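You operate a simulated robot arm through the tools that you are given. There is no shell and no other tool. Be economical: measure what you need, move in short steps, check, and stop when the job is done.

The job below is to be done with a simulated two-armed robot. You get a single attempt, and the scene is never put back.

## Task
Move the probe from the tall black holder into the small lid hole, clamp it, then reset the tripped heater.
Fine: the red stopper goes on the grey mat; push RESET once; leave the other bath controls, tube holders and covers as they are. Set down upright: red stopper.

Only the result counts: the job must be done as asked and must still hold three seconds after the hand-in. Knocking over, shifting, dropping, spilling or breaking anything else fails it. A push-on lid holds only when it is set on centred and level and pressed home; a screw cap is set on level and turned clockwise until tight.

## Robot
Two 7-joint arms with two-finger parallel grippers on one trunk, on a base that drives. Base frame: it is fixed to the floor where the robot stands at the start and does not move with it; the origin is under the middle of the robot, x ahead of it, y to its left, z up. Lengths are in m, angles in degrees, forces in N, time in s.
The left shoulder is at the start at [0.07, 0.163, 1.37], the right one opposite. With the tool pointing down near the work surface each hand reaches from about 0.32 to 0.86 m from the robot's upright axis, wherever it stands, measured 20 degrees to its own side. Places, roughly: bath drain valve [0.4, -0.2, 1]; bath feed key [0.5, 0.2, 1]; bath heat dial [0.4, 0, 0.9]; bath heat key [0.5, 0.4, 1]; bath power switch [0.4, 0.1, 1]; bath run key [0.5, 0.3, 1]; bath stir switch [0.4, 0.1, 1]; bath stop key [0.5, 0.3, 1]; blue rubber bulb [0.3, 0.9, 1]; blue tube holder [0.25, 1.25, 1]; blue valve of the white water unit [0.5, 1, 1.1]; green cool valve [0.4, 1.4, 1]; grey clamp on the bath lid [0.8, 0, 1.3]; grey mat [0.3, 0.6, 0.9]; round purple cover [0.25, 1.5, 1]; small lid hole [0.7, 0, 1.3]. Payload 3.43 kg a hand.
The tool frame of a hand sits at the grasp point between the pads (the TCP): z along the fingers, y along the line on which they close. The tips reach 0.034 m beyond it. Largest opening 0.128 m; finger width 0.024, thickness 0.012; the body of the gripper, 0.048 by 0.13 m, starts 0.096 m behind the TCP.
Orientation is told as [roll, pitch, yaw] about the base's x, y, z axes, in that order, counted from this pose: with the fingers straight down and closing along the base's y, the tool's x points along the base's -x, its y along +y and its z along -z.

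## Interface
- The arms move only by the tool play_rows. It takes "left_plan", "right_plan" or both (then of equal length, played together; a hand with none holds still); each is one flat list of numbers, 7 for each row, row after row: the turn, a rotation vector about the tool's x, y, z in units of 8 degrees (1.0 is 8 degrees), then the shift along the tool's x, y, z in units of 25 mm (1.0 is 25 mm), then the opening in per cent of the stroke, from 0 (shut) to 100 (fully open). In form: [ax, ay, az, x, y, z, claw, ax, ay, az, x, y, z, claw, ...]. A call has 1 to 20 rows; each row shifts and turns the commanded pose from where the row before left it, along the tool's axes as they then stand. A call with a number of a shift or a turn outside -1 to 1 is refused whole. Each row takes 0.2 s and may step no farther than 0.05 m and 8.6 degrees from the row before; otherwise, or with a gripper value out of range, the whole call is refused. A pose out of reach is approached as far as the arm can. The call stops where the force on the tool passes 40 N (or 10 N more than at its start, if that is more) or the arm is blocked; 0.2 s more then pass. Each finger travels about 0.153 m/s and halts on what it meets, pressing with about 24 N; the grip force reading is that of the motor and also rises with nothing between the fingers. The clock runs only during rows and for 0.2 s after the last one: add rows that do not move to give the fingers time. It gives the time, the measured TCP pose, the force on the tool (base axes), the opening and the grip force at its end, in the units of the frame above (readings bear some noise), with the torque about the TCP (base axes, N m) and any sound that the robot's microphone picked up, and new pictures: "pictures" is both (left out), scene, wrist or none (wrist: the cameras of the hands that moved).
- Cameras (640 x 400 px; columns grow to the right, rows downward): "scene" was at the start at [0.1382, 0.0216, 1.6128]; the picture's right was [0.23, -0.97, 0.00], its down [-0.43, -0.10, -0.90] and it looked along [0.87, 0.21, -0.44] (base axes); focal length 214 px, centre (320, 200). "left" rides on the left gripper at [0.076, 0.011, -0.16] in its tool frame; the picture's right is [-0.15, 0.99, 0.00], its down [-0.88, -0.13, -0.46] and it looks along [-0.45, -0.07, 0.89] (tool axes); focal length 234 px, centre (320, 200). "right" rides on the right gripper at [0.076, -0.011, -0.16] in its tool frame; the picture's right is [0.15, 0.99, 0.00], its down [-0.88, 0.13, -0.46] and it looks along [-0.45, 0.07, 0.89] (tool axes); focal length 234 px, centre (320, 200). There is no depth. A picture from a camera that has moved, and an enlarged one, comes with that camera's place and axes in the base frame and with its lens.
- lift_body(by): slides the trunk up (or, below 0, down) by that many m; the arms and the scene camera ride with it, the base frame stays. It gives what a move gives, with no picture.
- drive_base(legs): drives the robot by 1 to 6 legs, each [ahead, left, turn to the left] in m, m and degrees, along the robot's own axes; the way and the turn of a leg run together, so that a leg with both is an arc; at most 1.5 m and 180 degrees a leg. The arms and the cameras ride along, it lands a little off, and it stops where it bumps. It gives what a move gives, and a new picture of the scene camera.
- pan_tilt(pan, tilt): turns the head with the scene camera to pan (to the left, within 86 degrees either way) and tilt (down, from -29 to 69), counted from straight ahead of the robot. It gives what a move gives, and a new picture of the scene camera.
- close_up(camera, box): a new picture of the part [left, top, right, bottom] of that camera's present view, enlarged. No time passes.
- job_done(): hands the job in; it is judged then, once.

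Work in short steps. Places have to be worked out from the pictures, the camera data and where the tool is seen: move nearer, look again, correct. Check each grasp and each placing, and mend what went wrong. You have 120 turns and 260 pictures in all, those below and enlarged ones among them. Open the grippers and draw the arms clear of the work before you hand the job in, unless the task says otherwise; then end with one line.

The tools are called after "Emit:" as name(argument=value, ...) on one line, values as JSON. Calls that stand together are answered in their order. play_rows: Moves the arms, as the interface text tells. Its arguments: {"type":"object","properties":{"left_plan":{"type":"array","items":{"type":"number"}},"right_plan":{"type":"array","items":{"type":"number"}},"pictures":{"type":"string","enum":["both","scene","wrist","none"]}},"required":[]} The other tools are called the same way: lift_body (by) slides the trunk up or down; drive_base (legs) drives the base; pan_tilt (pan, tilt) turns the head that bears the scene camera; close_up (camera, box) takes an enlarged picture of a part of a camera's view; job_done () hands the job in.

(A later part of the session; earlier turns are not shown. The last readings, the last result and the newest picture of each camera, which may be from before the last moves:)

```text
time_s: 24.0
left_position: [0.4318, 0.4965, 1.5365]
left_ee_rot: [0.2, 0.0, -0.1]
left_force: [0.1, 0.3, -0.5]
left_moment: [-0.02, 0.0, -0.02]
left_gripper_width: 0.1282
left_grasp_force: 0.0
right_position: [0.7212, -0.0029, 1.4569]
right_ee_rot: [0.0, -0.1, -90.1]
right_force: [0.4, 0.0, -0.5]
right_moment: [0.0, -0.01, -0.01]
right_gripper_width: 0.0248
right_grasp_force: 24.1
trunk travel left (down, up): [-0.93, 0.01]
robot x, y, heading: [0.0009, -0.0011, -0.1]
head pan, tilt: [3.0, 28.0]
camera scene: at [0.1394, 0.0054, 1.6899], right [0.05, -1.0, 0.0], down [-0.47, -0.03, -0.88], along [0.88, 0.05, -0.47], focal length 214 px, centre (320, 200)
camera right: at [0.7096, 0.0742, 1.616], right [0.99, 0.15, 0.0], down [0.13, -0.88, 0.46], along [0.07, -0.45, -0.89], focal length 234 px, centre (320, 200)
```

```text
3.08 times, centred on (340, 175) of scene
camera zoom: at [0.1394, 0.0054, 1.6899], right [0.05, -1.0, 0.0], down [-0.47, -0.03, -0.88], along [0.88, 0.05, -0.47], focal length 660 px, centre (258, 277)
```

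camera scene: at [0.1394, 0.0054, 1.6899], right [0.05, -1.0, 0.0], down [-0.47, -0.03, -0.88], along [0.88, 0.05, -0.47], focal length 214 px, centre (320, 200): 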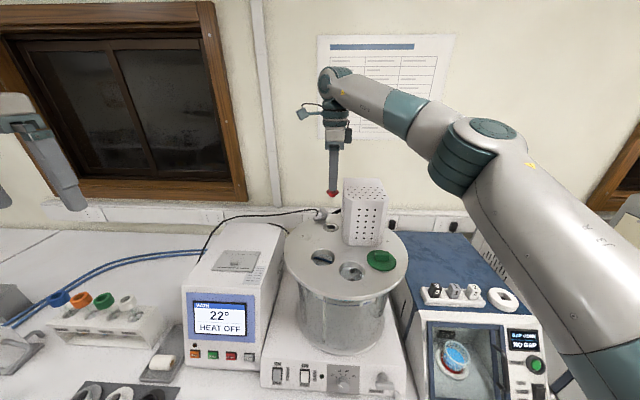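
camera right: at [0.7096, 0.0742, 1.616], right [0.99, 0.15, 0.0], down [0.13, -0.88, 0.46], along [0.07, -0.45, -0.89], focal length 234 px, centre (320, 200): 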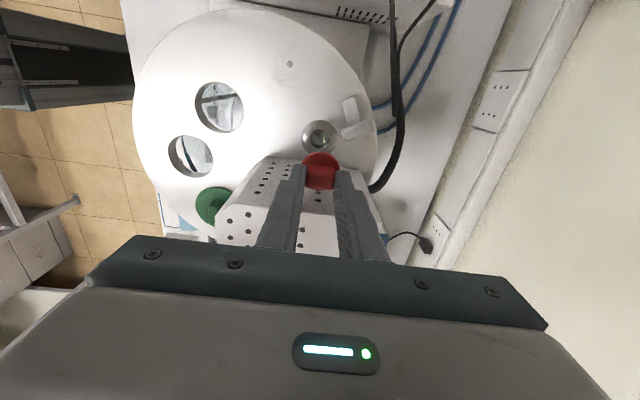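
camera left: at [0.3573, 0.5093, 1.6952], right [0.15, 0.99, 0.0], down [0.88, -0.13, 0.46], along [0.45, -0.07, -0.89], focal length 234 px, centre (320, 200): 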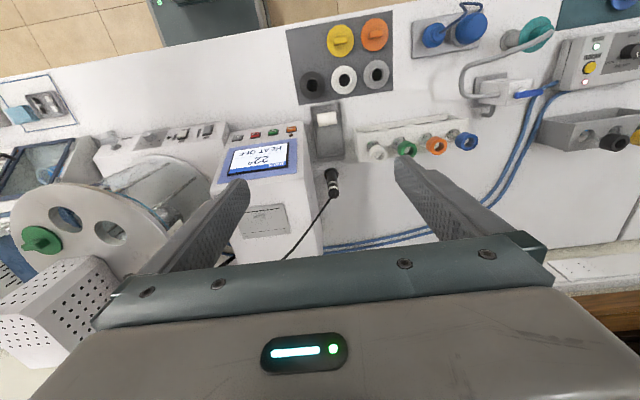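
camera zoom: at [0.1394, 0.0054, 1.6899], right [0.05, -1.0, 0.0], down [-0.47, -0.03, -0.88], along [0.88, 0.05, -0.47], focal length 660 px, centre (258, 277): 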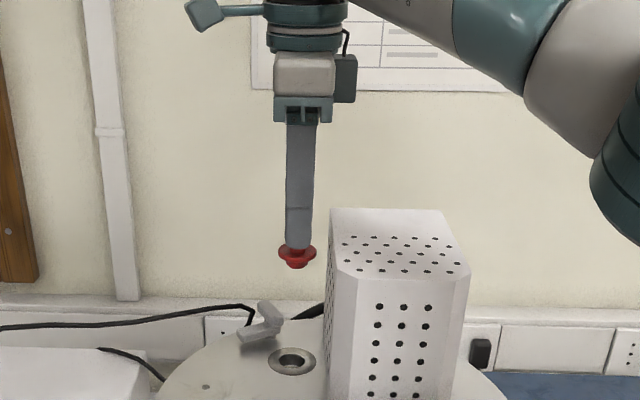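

The stopper is free and held upright; the hole is open near [0.721, 0.005]. The mat's free slot is around [0.267, 0.485], so I retract the right hand and drive left to bring it within the right hand's reach.

Emit:
play_rows(right_plan=[0, 0, 0, 0, 0, -1, 0, 0, 0, 0, 0, 0, -1, 0, 0, 0, 0, 0, -1, -1, 0, 0, 0, 0, 0, -1, 0, 0, 0, 0, 0, -0.4, -1, 0, 0, 0, 0, 0, -0.4, -1, 0, 0, 0, 0, 0, -0.4, -1, 0, 0, 0, 0, 0, -0.4, -1, 0, 0, 0, 0, 0, -0.4, -1, 0, 0, 0, 0, 0, -0.4, -1, 0, 0, 0, 0, 0, -0.4, -1, 0, 0, 0, 0, 0, -0.4, -1, 0, 0, 0, 0, 0, -0.4, -1, 0, 0, 0, 0, 0, -0.4, -1, 0, 0], pictures="none")

Emit:
drive_base(legs=[[-0.1, 0, 0], [0, 0.6, 0]])

Emit:
pan_tilt(pan=-10, tilt=55)

```text
time_s: 27.0
left_position: [0.4311, 0.4955, 1.5375]
left_ee_rot: [0.0, -0.1, -0.2]
left_force: [-0.2, -0.6, 0.4]
left_moment: [0.01, 0.01, -0.01]
left_gripper_width: 0.1282
left_grasp_force: 0.1
right_position: [0.4188, -0.1023, 1.5338]
right_ee_rot: [0.0, 0.1, -89.9]
right_force: [0.2, 0.9, 0.7]
right_moment: [0.02, 0.01, -0.02]
right_gripper_width: 0.0245
right_grasp_force: 23.8
trunk travel left (down, up): [-0.93, 0.01]
robot x, y, heading: [-0.0026, -0.0009, -0.1]
head pan, tilt: [3.0, 28.0]
```

```text
time_s: 31.2
left_position: [0.3385, 1.0882, 1.5368]
left_ee_rot: [0.2, 0.0, -0.7]
left_force: [-0.6, -1.0, -0.2]
left_moment: [0.01, -0.01, 0.0]
left_gripper_width: 0.128
left_grasp_force: 0.2
right_position: [0.3208, 0.4915, 1.5323]
right_ee_rot: [0.1, 0.2, -90.7]
right_force: [-0.2, 0.2, -0.7]
right_moment: [0.0, -0.03, -0.01]
right_gripper_width: 0.0249
right_grasp_force: 24.2
trunk travel left (down, up): [-0.93, 0.01]
robot x, y, heading: [-0.0964, 0.5953, -0.7]
head pan, tilt: [3.0, 28.0]
camera scene: at [0.0423, 0.599, 1.6899], right [0.04, -1.0, 0.0], down [-0.47, -0.02, -0.88], along [0.88, 0.04, -0.47], focal length 214 px, centre (320, 200)
```

scene: 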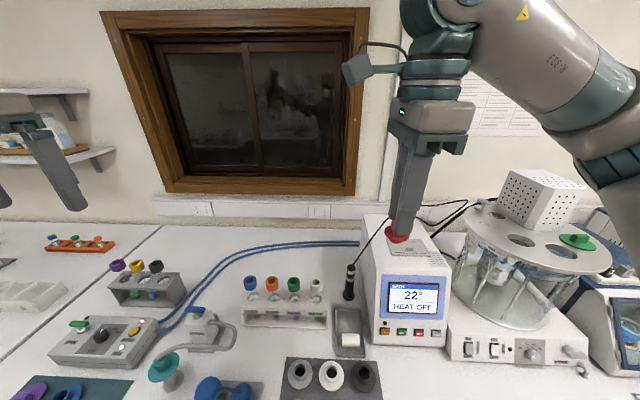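

```text
time_s: 32.1
left_position: [0.3401, 1.0903, 1.5365]
left_ee_rot: [0.1, -0.1, -0.7]
left_force: [0.7, 0.6, 0.1]
left_moment: [0.0, -0.02, 0.0]
left_gripper_width: 0.1281
left_grasp_force: 0.0
right_position: [0.3226, 0.4921, 1.5318]
right_ee_rot: [0.0, 0.2, -90.7]
right_force: [0.4, 0.9, -0.6]
right_moment: [-0.03, 0.0, 0.0]
right_gripper_width: 0.0246
right_grasp_force: 23.8
trunk travel left (down, up): [-0.93, 0.01]
robot x, y, heading: [-0.0999, 0.6011, -0.7]
head pan, tilt: [-10.0, 55.0]
camera scene: at [0.0226, 0.585, 1.6507], right [-0.18, -0.98, 0.0], down [-0.81, 0.15, -0.57], along [0.56, -0.1, -0.82], focal length 214 px, centre (320, 200)
```

scene: 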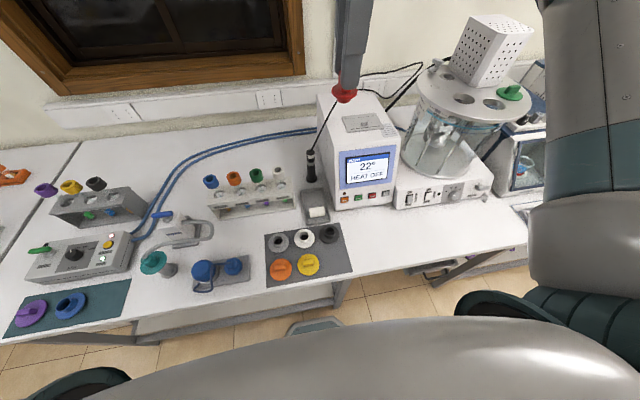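

The mat's free slot is at about [0.262, 0.488] from this view too. I lower the right hand above it, stopping well above the caps.

Emit:
play_rows(right_plan=[0, 0, 0, 0, -1, 1, 0, 0, 0, 0, 0, -1, 1, 0, 0, 0, 0, 0, -0.4, 1, 0, 0, 0, 0, 0, 0, 1, 0, 0, 0, 0, 0, 0, 1, 0, 0, 0, 0, 0, 0, 1, 0, 0, 0, 0, 0, 0, 1, 0, 0, 0, 0, 0, 0, 1, 0, 0, 0, 0, 0, 0, 1, 0, 0, 0, 0, 0, 0, 1, 0, 0, 0, 0, 0, 0, 1, 0, 0, 0, 0, 0, 0, 1, 0, 0, 0, 0, 0, 0, 1, 0, 0, 0, 0, 0, 0, 1, 0, 0, 0, 0, 0, 0, 1, 0, 0, 0, 0, 0, 0, 1, 0, 0, 0, 0, 0, 0, 1, 0, 0, 0, 0, 0, 0, 1, 0], pictures="both")

Emit:
close_up(camera="scene", box=[240, 60, 440, 300])

```text
time_s: 35.9
left_position: [0.3389, 1.0898, 1.5383]
left_ee_rot: [0.2, 0.0, -0.7]
left_force: [0.2, 0.3, 0.8]
left_moment: [0.07, 0.0, -0.02]
left_gripper_width: 0.1278
left_grasp_force: 0.1
right_position: [0.2625, 0.4939, 1.0824]
right_ee_rot: [0.0, 0.0, -90.6]
right_force: [-0.1, -0.6, -0.1]
right_moment: [0.02, -0.01, 0.02]
right_gripper_width: 0.0246
right_grasp_force: 23.9
trunk travel left (down, up): [-0.93, 0.01]
robot x, y, heading: [-0.1, 0.5968, -0.7]
head pan, tilt: [-10.0, 55.0]
camera scene: at [0.0223, 0.5836, 1.6507], right [-0.18, -0.98, 0.0], down [-0.81, 0.15, -0.57], along [0.56, -0.1, -0.82], focal length 214 px, centre (320, 200)
camera right: at [0.2518, 0.5697, 1.2425], right [0.99, 0.14, 0.0], down [0.12, -0.88, 0.45], along [0.06, -0.45, -0.89], focal length 234 px, centre (320, 200)
```

scene: 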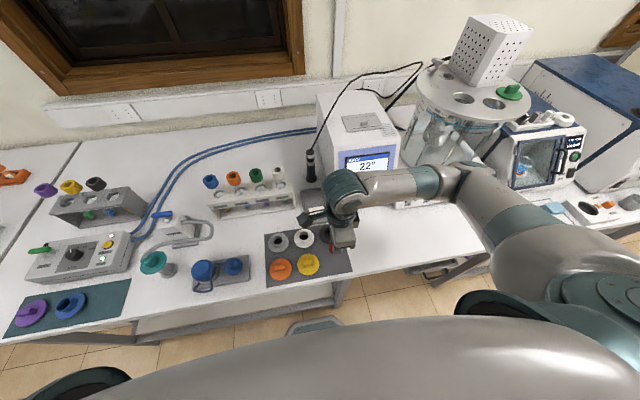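
right: 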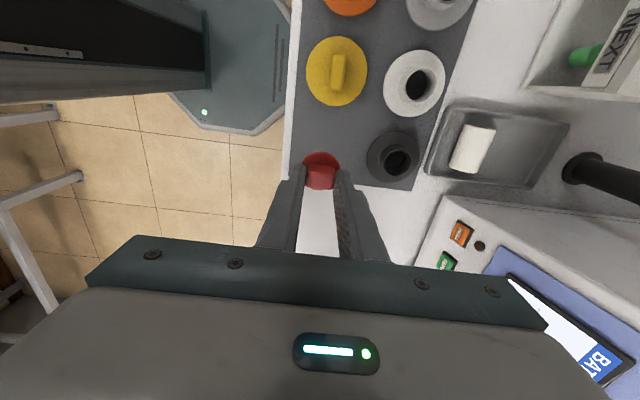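

```text
1.67 times, centred on (340, 180) of scene
camera zoom: at [0.0223, 0.5836, 1.6507], right [-0.18, -0.98, 0.0], down [-0.81, 0.15, -0.57], along [0.56, -0.1, -0.82], focal length 358 px, centre (287, 233)
```

zoom: 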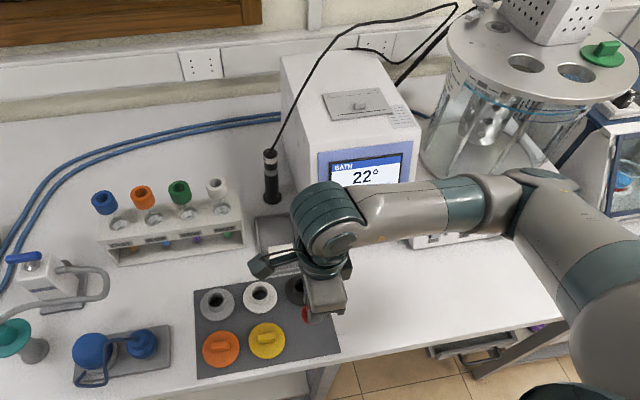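

The slot under the stopper is clear (yellow cap about 2 cm away). I lower to z≈0.985 and check.

Emit:
play_rows(right_plan=[0, 0, 0, -0.2, 0.08, 1, 0, 0, 0, 0, 0, 0, 1, 0, 0, 0, 0, 0, 0, 1, 0, 0, 0, 0, 0, 0, 0.9, 0, 0, 0, 0, 0, 0, 0, 0], pictures="wrist")

Emit:
close_up(camera="right", box=[240, 100, 400, 230])

```text
time_s: 37.1
left_position: [0.3391, 1.0908, 1.536]
left_ee_rot: [0.0, -0.1, -0.7]
left_force: [-0.5, -0.1, 0.6]
left_moment: [0.0, 0.01, -0.01]
left_gripper_width: 0.1277
left_grasp_force: 0.0
right_position: [0.2641, 0.4894, 0.983]
right_ee_rot: [0.1, 0.1, -90.6]
right_force: [-0.3, -0.8, 0.1]
right_moment: [0.0, 0.01, 0.0]
right_gripper_width: 0.0243
right_grasp_force: 24.6
trunk travel left (down, up): [-0.93, 0.01]
robot x, y, heading: [-0.0974, 0.5971, -0.3]
head pan, tilt: [-10.0, 55.0]
camera right: at [0.2541, 0.5652, 1.1432], right [0.99, 0.14, 0.0], down [0.12, -0.88, 0.45], along [0.06, -0.45, -0.89], focal length 234 px, centre (320, 200)
```

right: 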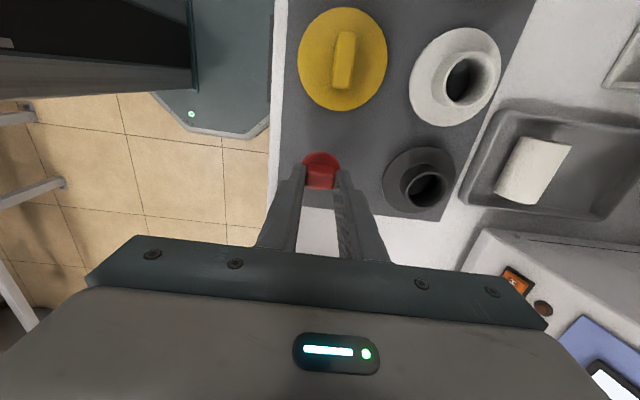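

```text
3.08 times, centred on (320, 165) of right
camera zoom: at [0.2541, 0.5652, 1.1432], right [0.99, 0.14, 0.0], down [0.12, -0.88, 0.45], along [0.06, -0.45, -0.89], focal length 720 px, centre (320, 308)
```

zoom: 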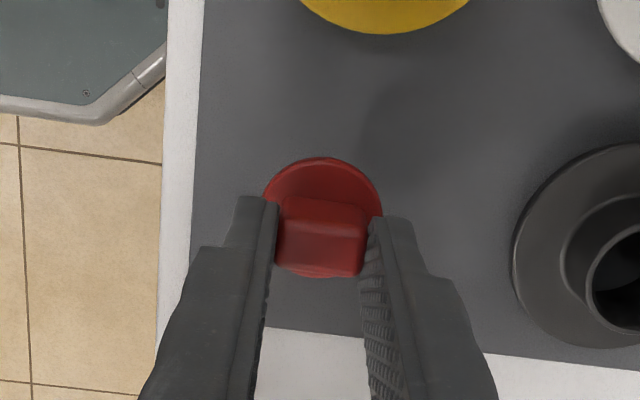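

Still free. I descend in small steps until contact.

Emit:
play_rows(right_plan=[0, 0, 0, 0, 0, 0.25, 0, 0, 0, 0, 0, 0, 0.2, 0, 0, 0, 0, 0, 0, 0, 0], pictures="none")

Emit:
play_rows(right_plan=[0, 0, 0, 0, 0, 0.12, 0, 0, 0, 0, 0, 0, 0.12, 0, 0, 0, 0, 0, 0, 0, 0], pictures="none")

```text
time_s: 37.9
left_position: [0.3395, 1.0902, 1.5367]
left_ee_rot: [0.1, -0.1, -0.7]
left_force: [0.1, -0.3, -0.9]
left_moment: [-0.02, -0.02, 0.01]
left_gripper_width: 0.1279
left_grasp_force: 0.0
right_position: [0.2647, 0.4891, 0.9732]
right_ee_rot: [0.0, 0.1, -90.7]
right_force: [0.0, -0.1, 0.3]
right_moment: [0.03, 0.0, -0.03]
right_gripper_width: 0.0243
right_grasp_force: 24.0
trunk travel left (down, up): [-0.93, 0.01]
robot x, y, heading: [-0.0987, 0.5987, -0.5]
head pan, tilt: [-10.0, 55.0]
```

```text
time_s: 38.7
left_position: [0.339, 1.09, 1.5369]
left_ee_rot: [0.1, -0.2, -0.7]
left_force: [-1.2, 0.1, -0.6]
left_moment: [0.03, -0.01, 0.0]
left_gripper_width: 0.1278
left_grasp_force: 0.0
right_position: [0.2649, 0.4887, 0.9678]
right_ee_rot: [0.0, 0.2, -90.6]
right_force: [0.7, -0.1, -0.2]
right_moment: [-0.01, 0.01, 0.01]
right_gripper_width: 0.0246
right_grasp_force: 24.1
trunk travel left (down, up): [-0.93, 0.01]
robot x, y, heading: [-0.0954, 0.5978, -0.5]
head pan, tilt: [-10.0, 55.0]
```

No contact yet at 0.968; I go on in small steps.

Emit:
play_rows(right_plan=[0, 0, 0, 0, 0, 0.12, 0, 0, 0, 0, 0, 0, 0.12, 0, 0, 0, 0, 0, 0, 0, 0], pictures="none")

Emit:
play_rows(right_plan=[0, 0, 0, 0, 0, 0.12, 0, 0, 0, 0, 0, 0, 0.12, 0, 0, 0, 0, 0, 0, 0, 0], pictures="wrist")

Emit:
close_up(camera="right", box=[240, 100, 400, 230])

```text
time_s: 39.5
left_position: [0.3381, 1.0898, 1.5375]
left_ee_rot: [0.0, -0.1, -0.7]
left_force: [-0.7, -0.6, 0.6]
left_moment: [0.01, 0.02, 0.01]
left_gripper_width: 0.1281
left_grasp_force: 0.1
right_position: [0.2638, 0.4899, 0.9625]
right_ee_rot: [0.1, 0.1, -90.5]
right_force: [0.4, -2.1, 18.1]
right_moment: [-0.11, 0.03, -0.02]
right_gripper_width: 0.0245
right_grasp_force: 23.9
trunk travel left (down, up): [-0.93, 0.01]
robot x, y, heading: [-0.0969, 0.5989, -0.4]
head pan, tilt: [-10.0, 55.0]
```

```text
time_s: 40.3
left_position: [0.3376, 1.0912, 1.5361]
left_ee_rot: [0.1, -0.1, -0.8]
left_force: [0.3, -1.1, -0.6]
left_moment: [-0.02, 0.03, -0.04]
left_gripper_width: 0.1282
left_grasp_force: 0.2
right_position: [0.2639, 0.4899, 0.9553]
right_ee_rot: [0.2, 0.0, -90.6]
right_force: [1.9, 0.9, 17.0]
right_moment: [0.11, -0.06, 0.02]
right_gripper_width: 0.0247
right_grasp_force: 24.0
trunk travel left (down, up): [-0.93, 0.01]
robot x, y, heading: [-0.0981, 0.5949, -0.5]
head pan, tilt: [-10.0, 55.0]
camera right: at [0.2534, 0.566, 1.1154], right [0.99, 0.14, 0.0], down [0.12, -0.88, 0.45], along [0.06, -0.45, -0.89], focal length 234 px, centre (320, 200)
```

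right: 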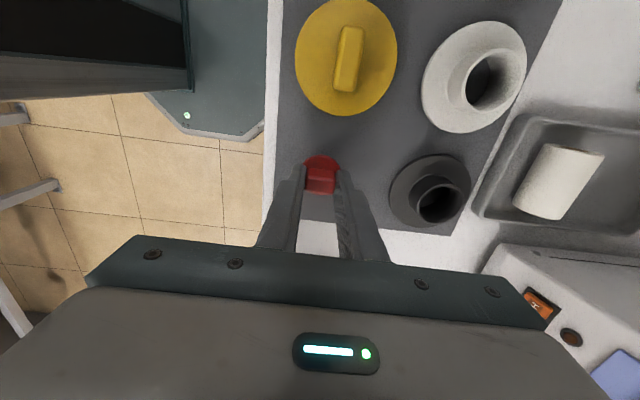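

```text
3.08 times, centred on (320, 165) of right
camera zoom: at [0.2534, 0.566, 1.1154], right [0.99, 0.14, 0.0], down [0.12, -0.88, 0.45], along [0.06, -0.45, -0.89], focal length 720 px, centre (320, 308)
```

zoom: 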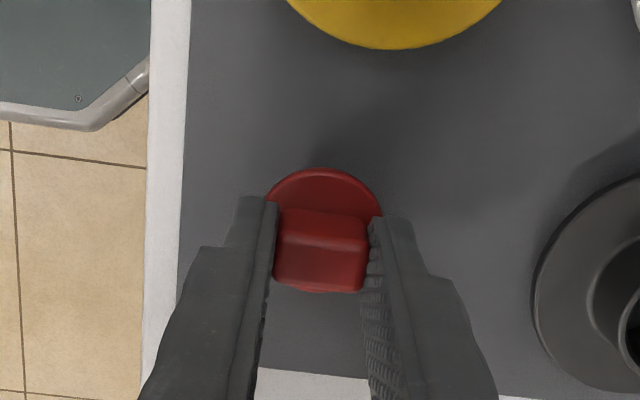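

Contact at z≈0.962 (17 N), the stopper stands on the mat. I back off slightly, open, and rise.

Emit:
play_rows(right_plan=[0, 0, 0, 0, 0, -0.12, 0, 0, 0, 0, 0, 0, 0, 10, 0, 0, 0, 0, 0, 0, 22, 0, 0, 0, 0, 0, 0, 34, 0, 0, 0, 0, 0, -0.5, 34, 0, 0, 0, 0, 0, -1, 34, 0, 0, 0, 0, 0, -1, 34, 0, 0, 0, 0, 0, -1, 34, 0, 0, 0, 0, 0, -1, 34], pictures="wrist")

Emit:
close_up(camera="right", box=[240, 70, 400, 200])

```text
time_s: 42.3
left_position: [0.34, 1.0921, 1.5368]
left_ee_rot: [0.1, -0.1, -0.7]
left_force: [-0.6, -0.2, -0.1]
left_moment: [-0.02, 0.01, 0.0]
left_gripper_width: 0.1278
left_grasp_force: 0.1
right_position: [0.2643, 0.4889, 1.0715]
right_ee_rot: [0.0, 0.1, -90.6]
right_force: [0.5, 0.4, 0.3]
right_moment: [0.0, 0.01, 0.0]
right_gripper_width: 0.0436
right_grasp_force: 0.0
trunk travel left (down, up): [-0.93, 0.01]
robot x, y, heading: [-0.095, 0.5997, -0.6]
head pan, tilt: [-10.0, 55.0]
camera right: at [0.2538, 0.5654, 1.2302], right [0.99, 0.14, 0.0], down [0.12, -0.88, 0.45], along [0.06, -0.45, -0.89], focal length 234 px, centre (320, 200)
```

right: 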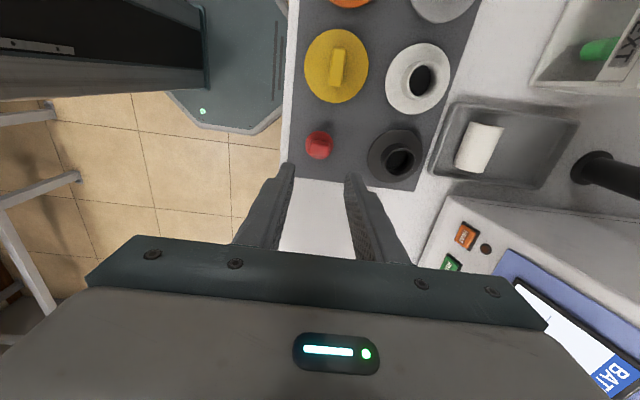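

```text
3.08 times, centred on (320, 135) of right
camera zoom: at [0.2538, 0.5654, 1.2302], right [0.99, 0.14, 0.0], down [0.12, -0.88, 0.45], along [0.06, -0.45, -0.89], focal length 720 px, centre (320, 400)
```

zoom: 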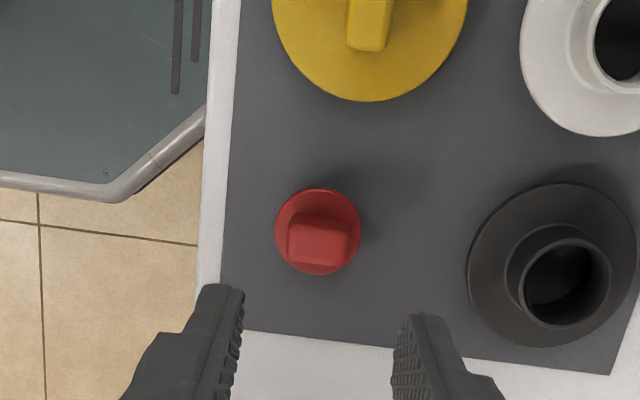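

The stopper stands upright on the mat. I raise the right hand and drive back right by 0.2 m and ahead 0.1 m to reach the probe with the right arm.

Emit:
play_rows(right_plan=[0, 0, 0, 0, 0, -1, 34, 0, 0, 0, 0, 0, -1, 34, 0, 0, 0, 0, 0, -1, 34, 0, 0, 0, 0, 0, -1, 34, 0, 0, 0, 0, 0, -1, 34, 0, 0, 0, 0, 0, -1, 34, 0, 0, 0, 0, 0, -1, 34, 0, 0, 0, 0, 0, -1, 34, 0, 0, 0, 0, 0, -1, 34, 0, 0, 0, 0, 0, -1, 34, 0, 0, 0, 0, 0, -1, 34], pictures="none")

Emit:
drive_base(legs=[[0, -0.2, 0], [0.1, 0, 0]])

Emit:
pan_tilt(pan=8, tilt=45)

Emit:
close_up(camera="scene", box=[260, 110, 400, 240])

```text
time_s: 44.7
left_position: [0.3387, 1.0906, 1.538]
left_ee_rot: [0.1, -0.1, -0.9]
left_force: [0.0, -0.1, -0.3]
left_moment: [0.02, -0.02, -0.01]
left_gripper_width: 0.1283
left_grasp_force: 0.1
right_position: [0.2631, 0.4881, 1.3475]
right_ee_rot: [0.1, 0.1, -90.6]
right_force: [0.1, -0.1, 0.1]
right_moment: [-0.02, -0.01, 0.02]
right_gripper_width: 0.0436
right_grasp_force: 0.0
trunk travel left (down, up): [-0.93, 0.01]
robot x, y, heading: [-0.0997, 0.5937, -0.5]
head pan, tilt: [-10.0, 55.0]
```

```text
time_s: 47.2
left_position: [0.3831, 0.8847, 1.5385]
left_ee_rot: [0.2, -0.4, -2.7]
left_force: [0.2, -0.1, -0.1]
left_moment: [0.0, -0.09, 0.0]
left_gripper_width: 0.1279
left_grasp_force: 0.0
right_position: [0.2871, 0.2855, 1.3463]
right_ee_rot: [0.2, 0.2, -92.6]
right_force: [0.0, -1.0, 0.2]
right_moment: [-0.02, -0.06, 0.02]
right_gripper_width: 0.0435
right_grasp_force: 0.0
trunk travel left (down, up): [-0.93, 0.01]
robot x, y, heading: [-0.0686, 0.4121, -2.3]
head pan, tilt: [-10.0, 55.0]
stopped in leg 2: the robot was blocked; the commanded pose is now the measured one
camera scene: at [0.05, 0.3909, 1.651], right [-0.22, -0.98, 0.0], down [-0.8, 0.18, -0.58], along [0.56, -0.12, -0.82], focal length 214 px, centre (320, 200)
```

scene: 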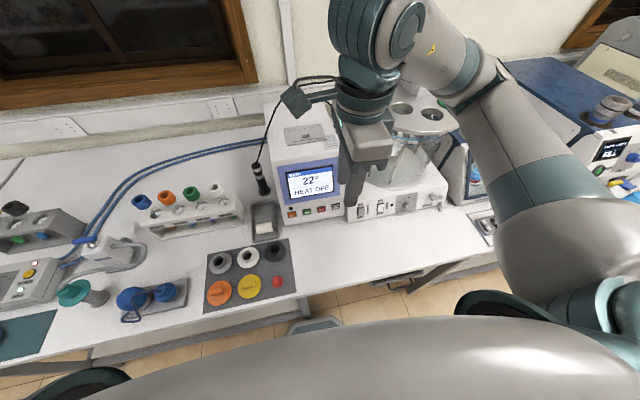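

```text
time_s: 48.0
left_position: [0.3869, 0.8881, 1.5374]
left_ee_rot: [0.1, -0.2, -2.7]
left_force: [-0.4, -0.5, -0.8]
left_moment: [-0.02, -0.03, 0.02]
left_gripper_width: 0.1281
left_grasp_force: 0.0
right_position: [0.2898, 0.2877, 1.3458]
right_ee_rot: [0.3, 0.1, -92.5]
right_force: [0.2, -0.2, 0.7]
right_moment: [-0.01, -0.02, -0.03]
right_gripper_width: 0.0436
right_grasp_force: 0.0
trunk travel left (down, up): [-0.93, 0.01]
robot x, y, heading: [-0.0717, 0.4109, -2.6]
head pan, tilt: [8.0, 45.0]
camera scene: at [0.0625, 0.4164, 1.6643], right [0.1, -1.0, 0.0], down [-0.7, -0.07, -0.71], along [0.7, 0.07, -0.71], focal length 214 px, centre (320, 200)
```

scene: 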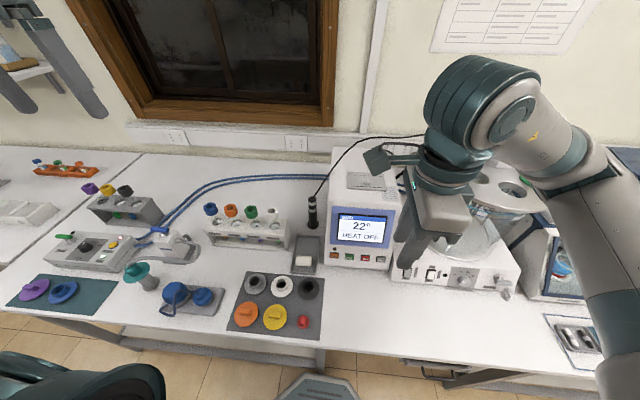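

```text
3.08 times, centred on (330, 175) of scene
camera zoom: at [0.0625, 0.4164, 1.6643], right [0.1, -1.0, 0.0], down [-0.7, -0.07, -0.71], along [0.7, 0.07, -0.71], focal length 660 px, centre (289, 277)
```

zoom: 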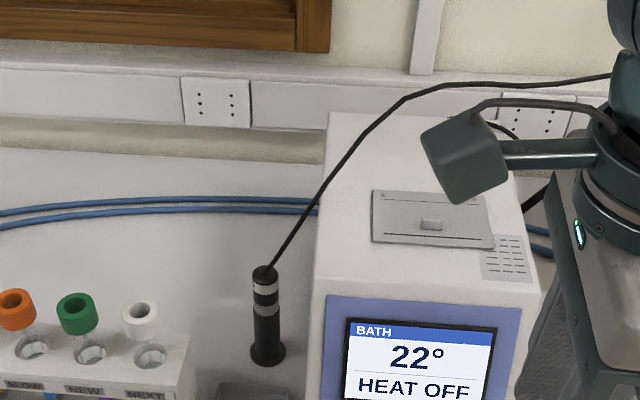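

The base was stopped at x≈−0.07; I back off 2 cm and straighten the heading. Then I lower the trunk somewhat so that the low probe comes into the right arm's reach.

Emit:
drive_base(legs=[[-0.02, 0.05, 2.5]])

Emit:
lift_body(by=-0.17)

```text
time_s: 49.0
left_position: [0.3566, 0.9406, 1.5411]
left_ee_rot: [0.8, 0.0, -0.3]
left_force: [0.4, -1.0, 0.9]
left_moment: [0.16, 0.09, 0.0]
left_gripper_width: 0.1278
left_grasp_force: 0.1
right_position: [0.282, 0.3392, 1.3423]
right_ee_rot: [-0.1, 0.5, -90.3]
right_force: [0.1, -1.1, -0.1]
right_moment: [0.11, 0.07, 0.01]
right_gripper_width: 0.0434
right_grasp_force: 0.0
trunk travel left (down, up): [-0.93, 0.01]
robot x, y, heading: [-0.0852, 0.4597, -0.1]
head pan, tilt: [8.0, 45.0]
camera scene: at [0.0526, 0.4548, 1.6635], right [0.14, -0.99, -0.01], down [-0.7, -0.09, -0.7], along [0.7, 0.1, -0.71], focal length 214 px, centre (320, 200)
```

scene: 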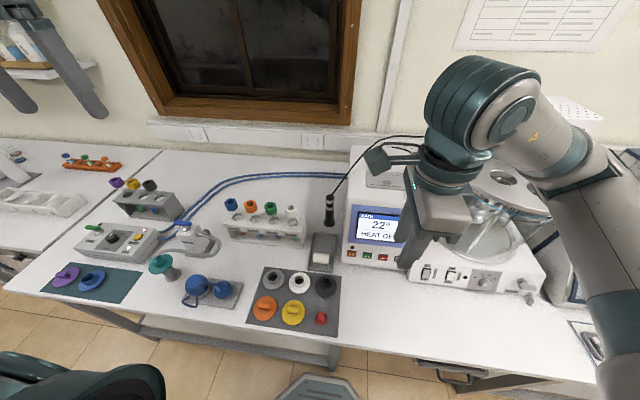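

```text
time_s: 50.9
left_position: [0.3496, 0.9538, 1.3688]
left_ee_rot: [0.2, 0.0, -0.3]
left_force: [0.3, -1.4, 0.7]
left_moment: [-0.02, -0.01, -0.03]
left_gripper_width: 0.1281
left_grasp_force: 0.1
right_position: [0.277, 0.3505, 1.1747]
right_ee_rot: [0.1, 0.1, -90.2]
right_force: [-0.1, 1.0, -0.5]
right_moment: [-0.02, 0.0, 0.01]
right_gripper_width: 0.0436
right_grasp_force: 0.1
trunk travel left (down, up): [-0.76, 0.18]
robot x, y, heading: [-0.0841, 0.4601, -0.1]
head pan, tilt: [8.0, 45.0]
```

Now I bring the right hand up and over toward the probe, stopping a bit short for a look.

Emit:
play_rows(right_plan=[0, 0, 0, 1, 0, -1, 60, 0, 0, 0, 1, 0, -1, 60, 0, 0, 0, 1, 0, -1, 60, 0, 0, 0, 1, 0, 0, 60, 0, 0, 0, 1, 0.5, 0, 60, 0, 0, 0, 1, 1, 0, 60, 0, 0, 0, 0, 1, 0, 60, 0, 0, 0, 0, 1, 0, 60, 0, 0, 0, 0, 1, 0, 60, 0, 0, 0, 0, 1, 0, 60, 0, 0, 0, 0, 1, 0, 60, 0, 0, 0, 0, 1, 0, 60, 0, 0, 0, 0, 1, 0, 60, 0, 0, 0, 0, 1, 0, 60, 0, 0, 0, 0, 1, 0, 60], pictures="both")

Emit:
close_up(camera="right", box=[240, 80, 460, 240])

Emit:
close_up(camera="scene", box=[270, 140, 390, 260])

```text
time_s: 54.1
left_position: [0.3497, 0.9544, 1.367]
left_ee_rot: [0.2, -0.2, -0.3]
left_force: [-0.4, -0.4, -0.2]
left_moment: [0.01, 0.0, 0.0]
left_gripper_width: 0.1278
left_grasp_force: 0.0
right_position: [0.5405, 0.4998, 1.2514]
right_ee_rot: [0.0, 0.2, -90.3]
right_force: [0.6, -0.5, 0.1]
right_moment: [0.01, 0.02, 0.02]
right_gripper_width: 0.077
right_grasp_force: 0.1
trunk travel left (down, up): [-0.76, 0.18]
robot x, y, heading: [-0.0829, 0.4605, -0.1]
head pan, tilt: [8.0, 45.0]
camera scene: at [0.0468, 0.4702, 1.494], right [0.14, -0.99, 0.0], down [-0.7, -0.1, -0.71], along [0.7, 0.1, -0.71], focal length 214 px, centre (320, 200)
camera right: at [0.5301, 0.5758, 1.4111], right [0.99, 0.14, 0.0], down [0.13, -0.88, 0.46], along [0.07, -0.45, -0.89], focal length 234 px, centre (320, 200)
```

scene: 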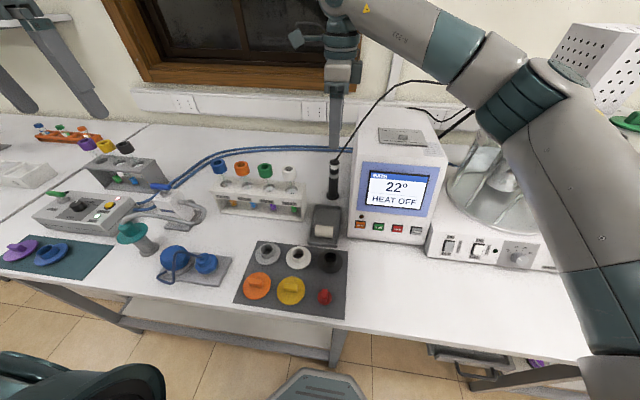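
right: 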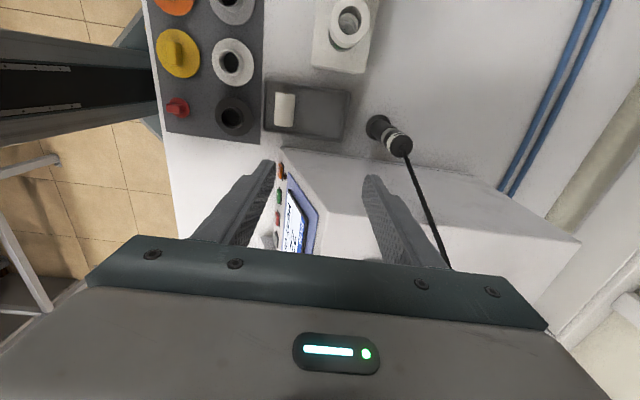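

```text
2.50 times, centred on (350, 160) of right
camera zoom: at [0.5301, 0.5758, 1.4111], right [0.99, 0.14, 0.0], down [0.13, -0.88, 0.46], along [0.07, -0.45, -0.89], focal length 585 px, centre (245, 300)
```

zoom: 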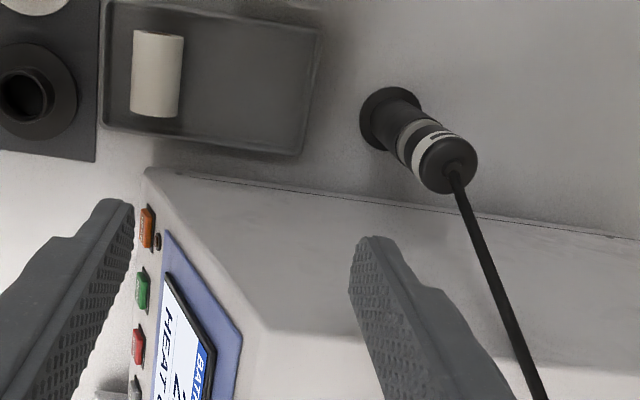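

```text
3.33 times, centred on (330, 200) of scene
camera zoom: at [0.0468, 0.4702, 1.494], right [0.14, -0.99, 0.0], down [-0.7, -0.1, -0.71], along [0.7, 0.1, -0.71], focal length 715 px, centre (287, 200)
```

zoom: 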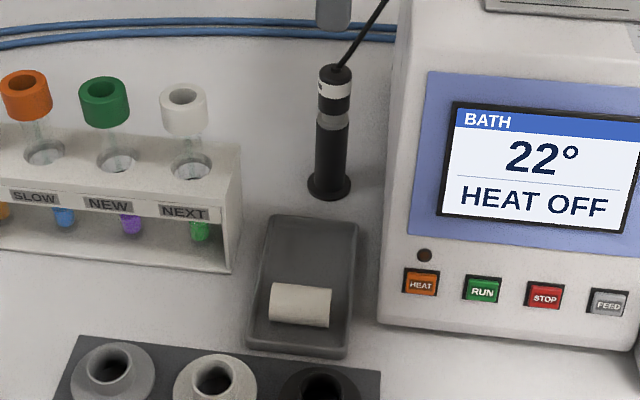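

The probe head (dia ≈35 mm, z 1.00–1.07) is centred at [0.662, 0.507]. I move over it and go down part way to verify.

Emit:
play_rows(right_plan=[0, 0, 0, 0.1, 1, 0, 50, 0, 0, 0, 0.1, 1, 0, 50, 0, 0, 0, 0.1, 1, 0, 50, 0, 0, 0, 0, 1, 0, 50, 0, 0, 0, 0, 0.86, 0, 50, 0, 0, 0, 0, 0, 1, 50, 0, 0, 0, 0, 0, 1, 50, 0, 0, 0, 0, 0, 1, 50, 0, 0, 0, 0, 0, 0.5, 50], pictures="both")

Emit:
close_up(camera="right", box=[240, 80, 400, 240])

Emit:
close_up(camera="scene", box=[270, 120, 390, 240])

```text
time_s: 56.1
left_position: [0.3504, 0.9534, 1.3676]
left_ee_rot: [0.2, -0.1, -0.2]
left_force: [0.1, 0.8, 0.7]
left_moment: [0.02, 0.05, 0.03]
left_gripper_width: 0.1283
left_grasp_force: 0.0
right_position: [0.6635, 0.5058, 1.1623]
right_ee_rot: [0.0, 0.1, -90.2]
right_force: [0.0, 0.7, -0.4]
right_moment: [0.01, 0.04, 0.0]
right_gripper_width: 0.0638
right_grasp_force: 0.0
trunk travel left (down, up): [-0.76, 0.18]
robot x, y, heading: [-0.0826, 0.4593, -0.2]
head pan, tilt: [8.0, 45.0]
camera scene: at [0.0464, 0.4692, 1.4941], right [0.14, -0.99, 0.0], down [-0.7, -0.1, -0.71], along [0.7, 0.1, -0.71], focal length 214 px, centre (320, 200)
camera right: at [0.6521, 0.5817, 1.3221], right [0.99, 0.14, 0.0], down [0.13, -0.88, 0.45], along [0.07, -0.45, -0.89], focal length 234 px, centre (320, 200)
```

scene: 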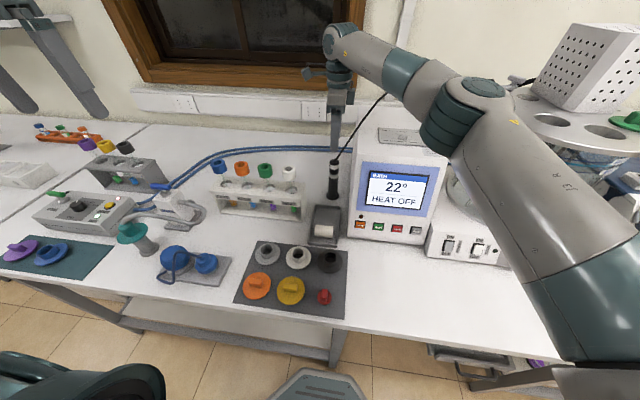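
right: 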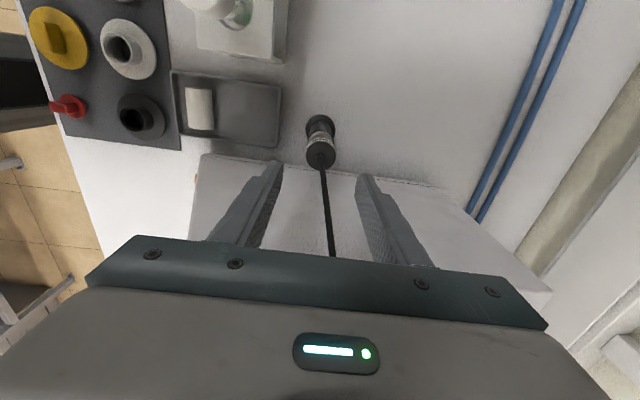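

```text
2.50 times, centred on (320, 160) of right
camera zoom: at [0.6521, 0.5817, 1.3221], right [0.99, 0.14, 0.0], down [0.13, -0.88, 0.45], along [0.07, -0.45, -0.89], focal length 585 px, centre (320, 300)
```

zoom: 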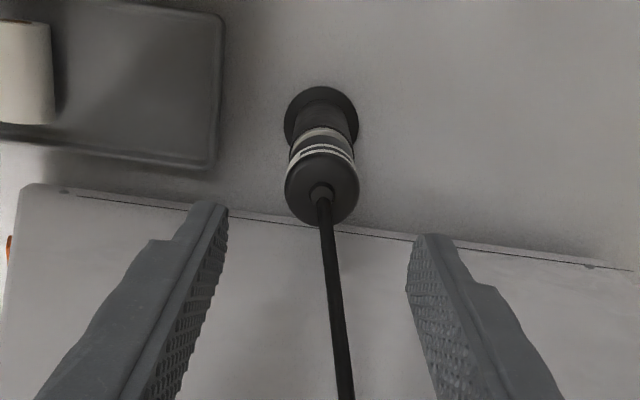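

```text
3.33 times, centred on (330, 180) of scene
camera zoom: at [0.0464, 0.4692, 1.4941], right [0.14, -0.99, 0.0], down [-0.7, -0.1, -0.71], along [0.7, 0.1, -0.71], focal length 715 px, centre (287, 267)
```

zoom: 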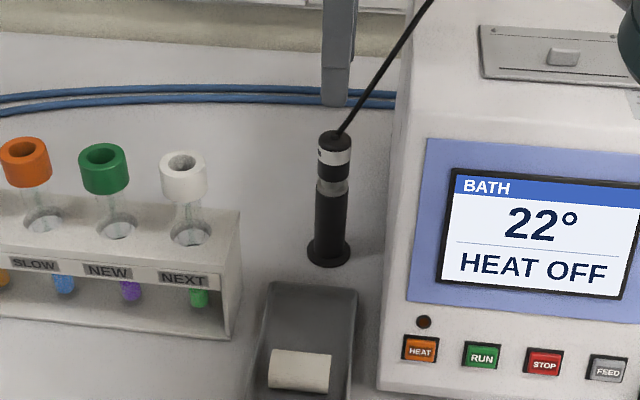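

Well centred. I descend to z≈1.045 around the head.

Emit:
play_rows(right_plan=[0, 0, 0, 0.09, 0.03, 1, 50, 0, 0, 0, 0, 0, 1, 50, 0, 0, 0, 0, 0, 1, 50, 0, 0, 0, 0, 0, 1, 50, 0, 0, 0, 0, 0, 0.7, 50, 0, 0, 0, 0, 0, 0, 50], pictures="none")

Emit:
close_up(camera="scene", box=[280, 120, 380, 220])

Emit:
close_up(camera="right", box=[240, 80, 400, 240])

```text
time_s: 57.5
left_position: [0.3496, 0.9541, 1.3669]
left_ee_rot: [0.2, -0.1, -0.2]
left_force: [0.6, -0.1, -0.2]
left_moment: [0.0, 0.01, -0.01]
left_gripper_width: 0.1281
left_grasp_force: 0.1
right_position: [0.663, 0.5107, 1.047]
right_ee_rot: [0.2, 0.0, -90.2]
right_force: [-0.3, 0.4, 0.1]
right_moment: [0.0, -0.03, 0.02]
right_gripper_width: 0.064
right_grasp_force: 0.0
trunk travel left (down, up): [-0.76, 0.18]
robot x, y, heading: [-0.0803, 0.461, -0.3]
head pan, tilt: [8.0, 45.0]
```

```text
4.00 times, centred on (330, 170) of scene
camera zoom: at [0.0458, 0.4699, 1.4941], right [0.14, -0.99, 0.0], down [-0.7, -0.1, -0.71], along [0.7, 0.1, -0.71], focal length 858 px, centre (280, 320)
```

zoom: 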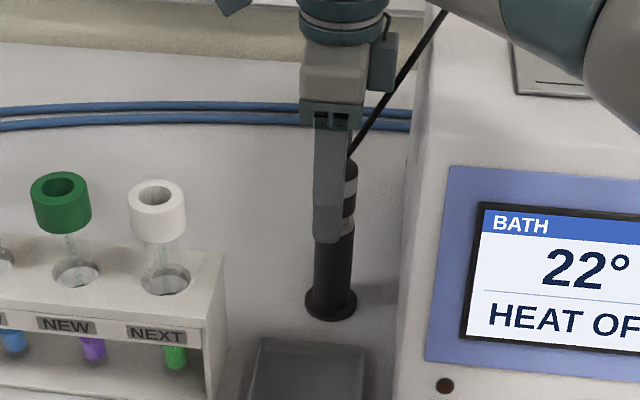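

```text
2.50 times, centred on (320, 160) of right
camera zoom: at [0.6531, 0.586, 1.2063], right [0.99, 0.14, 0.0], down [0.13, -0.88, 0.45], along [0.07, -0.45, -0.89], focal length 585 px, centre (320, 300)
```

zoom: 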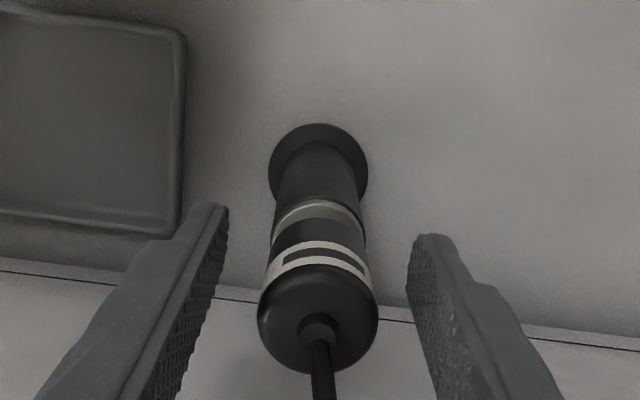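

Fingers straddle the head above the ring. I shift 4 mm in −y, close, and check.

Emit:
play_rows(right_plan=[0, 0, 0, -0.16, 0, 0, 50, 0, 0, 0, 0, 0, 0, 20, 0, 0, 0, 0, 0, 0, 0, 0, 0, 0, 0, 0, 0, 0, 0, 0, 0, 0, 0, 0, 0], pictures="none")

Emit:
close_up(camera="right", box=[240, 80, 400, 240])

```text
time_s: 58.7
left_position: [0.3497, 0.9552, 1.3678]
left_ee_rot: [0.2, -0.2, -0.3]
left_force: [0.0, 0.4, 0.0]
left_moment: [0.0, -0.01, 0.0]
left_gripper_width: 0.128
left_grasp_force: 0.0
right_position: [0.6649, 0.5056, 1.0456]
right_ee_rot: [0.1, 0.0, -90.2]
right_force: [-0.9, -0.6, 0.2]
right_moment: [0.01, 0.01, 0.0]
right_gripper_width: 0.0336
right_grasp_force: 23.8
trunk travel left (down, up): [-0.76, 0.18]
robot x, y, heading: [-0.0814, 0.4562, -0.1]
head pan, tilt: [8.0, 45.0]
```

```text
2.50 times, centred on (320, 160) of right
camera zoom: at [0.6532, 0.5818, 1.2062], right [0.99, 0.14, 0.0], down [0.13, -0.88, 0.45], along [0.07, -0.45, -0.89], focal length 585 px, centre (320, 300)
```

zoom: 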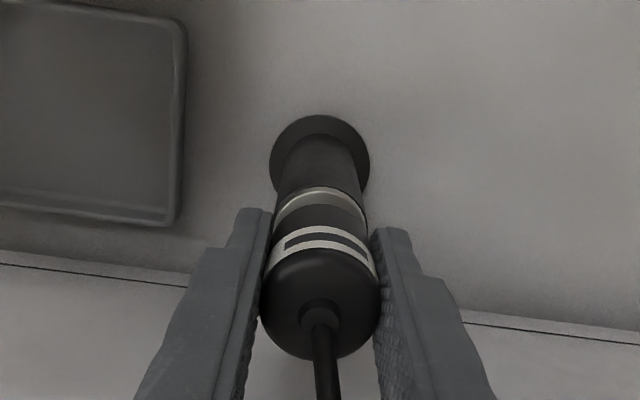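

Gripped at 0.034 m. I lift gently and look at whether only the probe comes.

Emit:
play_rows(right_plan=[0, 0, 0, 0, 0, -0.3, 0, 0, 0, 0, 0, 0, -0.5, 0, 0, 0, 0, 0, 0, -0.8, 0, 0, 0, 0, 0, 0, -0.8, 0], pictures="none")

Emit:
close_up(camera="scene", box=[270, 100, 390, 220])

```text
time_s: 59.7
left_position: [0.3492, 0.9539, 1.3679]
left_ee_rot: [0.2, -0.1, -0.3]
left_force: [-0.3, -0.7, 0.0]
left_moment: [0.03, 0.0, 0.01]
left_gripper_width: 0.1279
left_grasp_force: 0.0
right_position: [0.6616, 0.5064, 1.1059]
right_ee_rot: [0.0, 0.1, -90.2]
right_force: [-0.1, -0.7, -1.6]
right_moment: [0.0, 0.03, 0.01]
right_gripper_width: 0.0337
right_grasp_force: 23.8
trunk travel left (down, up): [-0.76, 0.18]
robot x, y, heading: [-0.0835, 0.4566, -0.1]
head pan, tilt: [8.0, 45.0]
```

```text
3.33 times, centred on (330, 160) of scene
camera zoom: at [0.0458, 0.4702, 1.4941], right [0.14, -0.99, 0.0], down [-0.7, -0.1, -0.71], along [0.7, 0.1, -0.71], focal length 715 px, centre (287, 333)
```

zoom: 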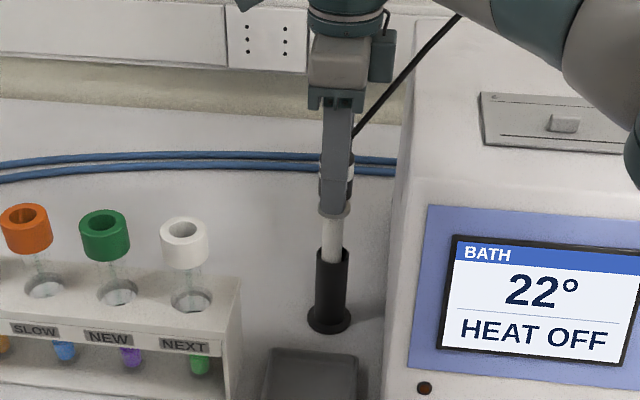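

Only the probe rises: grey collar and bright sheath below it. I keep lifting until the sheath is out.

Emit:
play_rows(right_plan=[0, 0, 0, 0, 0, -0.8, 0, 0, 0, 0, 0, 0, -0.8, 0, 0, 0, 0, 0, 0, -0.8, 0, 0, 0, 0, 0, 0, -0.6, 0], pictures="none")

Emit:
close_up(camera="scene", box=[270, 80, 390, 220])

```text
time_s: 60.7
left_position: [0.3502, 0.9533, 1.3682]
left_ee_rot: [0.2, -0.1, -0.3]
left_force: [-0.3, -0.6, -0.4]
left_moment: [0.02, 0.0, 0.02]
left_gripper_width: 0.1281
left_grasp_force: 0.1
right_position: [0.6626, 0.5045, 1.18]
right_ee_rot: [0.1, 0.1, -90.1]
right_force: [0.3, -0.1, -1.6]
right_moment: [-0.01, 0.0, -0.01]
right_gripper_width: 0.0339
right_grasp_force: 24.5
trunk travel left (down, up): [-0.76, 0.18]
robot x, y, heading: [-0.0839, 0.4589, -0.2]
head pan, tilt: [8.0, 45.0]
```

```text
2.86 times, centred on (330, 150) of scene
camera zoom: at [0.0458, 0.4701, 1.4941], right [0.14, -0.99, 0.0], down [-0.7, -0.1, -0.71], along [0.7, 0.1, -0.71], focal length 613 px, centre (291, 343)
```

zoom: 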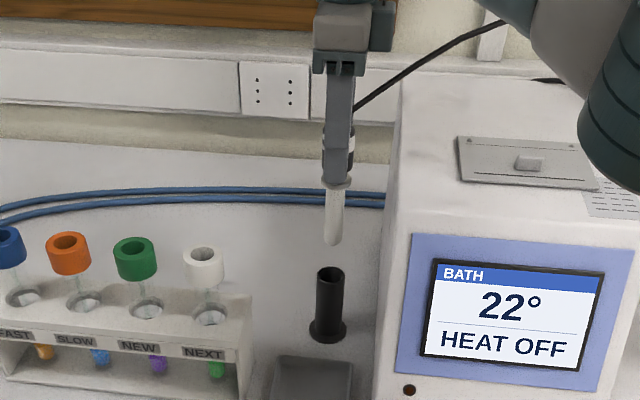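

The probe is out (about 0.125 m below the grip to its tip). I raise and draw back the arm, then the trunk, before driving back to the start place.

Emit:
play_rows(right_plan=[0, 0, 0, 0, 0, -1, 0, 0, 0, 0, 0, 0, -1, 0, 0, 0, 0, 0, 0, -1, 0, 0, 0, 0, 0, -1, -1, 0, 0, 0, 0, 0, -1, -1, 0, 0, 0, 0, 0, -1, -1, 0, 0, 0, 0, 0, -1, 0, 0, 0, 0, 0, 0, -1, 0, 0, 0, 0, 0, 0, -1, 0, 0], pictures="none")

Emit:
lift_body(by=0.17)

Emit:
drive_base(legs=[[0, -0.46, 0], [0.08, 0, 0]])

```text
time_s: 62.7
left_position: [0.3501, 0.954, 1.3679]
left_ee_rot: [0.2, -0.2, -0.2]
left_force: [-0.1, 0.4, 0.4]
left_moment: [-0.02, 0.03, -0.02]
left_gripper_width: 0.1281
left_grasp_force: 0.0
right_position: [0.5122, 0.5053, 1.3303]
right_ee_rot: [0.1, 0.1, -90.1]
right_force: [-0.4, -1.4, -1.7]
right_moment: [-0.02, -0.01, 0.0]
right_gripper_width: 0.0336
right_grasp_force: 23.6
trunk travel left (down, up): [-0.76, 0.18]
robot x, y, heading: [-0.0825, 0.4555, 0.1]
head pan, tilt: [8.0, 45.0]
```

```text
time_s: 64.6
left_position: [0.3495, 0.9543, 1.5387]
left_ee_rot: [0.3, -0.1, -0.3]
left_force: [-0.5, 1.1, -0.7]
left_moment: [0.04, -0.04, 0.0]
left_gripper_width: 0.128
left_grasp_force: 0.0
right_position: [0.5138, 0.5059, 1.5008]
right_ee_rot: [0.0, 0.0, -90.3]
right_force: [0.7, 0.3, -1.6]
right_moment: [-0.02, -0.01, 0.0]
right_gripper_width: 0.0335
right_grasp_force: 24.1
trunk travel left (down, up): [-0.93, 0.01]
robot x, y, heading: [-0.0849, 0.4588, -0.1]
head pan, tilt: [8.0, 45.0]
```

```text
time_s: 68.0
left_position: [0.4171, 0.4964, 1.5434]
left_ee_rot: [0.2, -0.6, -0.6]
left_force: [-1.0, 0.4, -0.1]
left_moment: [0.0, -0.13, 0.03]
left_gripper_width: 0.1281
left_grasp_force: 0.0
right_position: [0.5779, 0.0461, 1.5052]
right_ee_rot: [0.6, 0.1, -90.4]
right_force: [-1.2, -0.5, -1.0]
right_moment: [0.0, -0.13, 0.01]
right_gripper_width: 0.0336
right_grasp_force: 23.5
trunk travel left (down, up): [-0.93, 0.01]
robot x, y, heading: [-0.0082, -0.0011, -0.6]
head pan, tilt: [8.0, 45.0]
camera scene: at [0.1101, 0.0131, 1.6653], right [0.13, -0.99, 0.0], down [-0.69, -0.1, -0.71], along [0.71, 0.09, -0.7], focal length 214 px, centre (320, 200)
```

scene: 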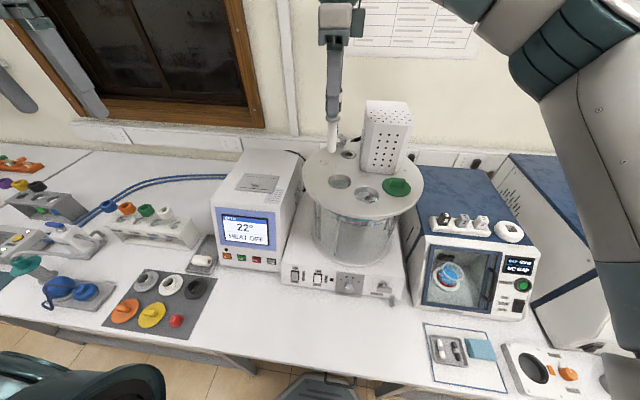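

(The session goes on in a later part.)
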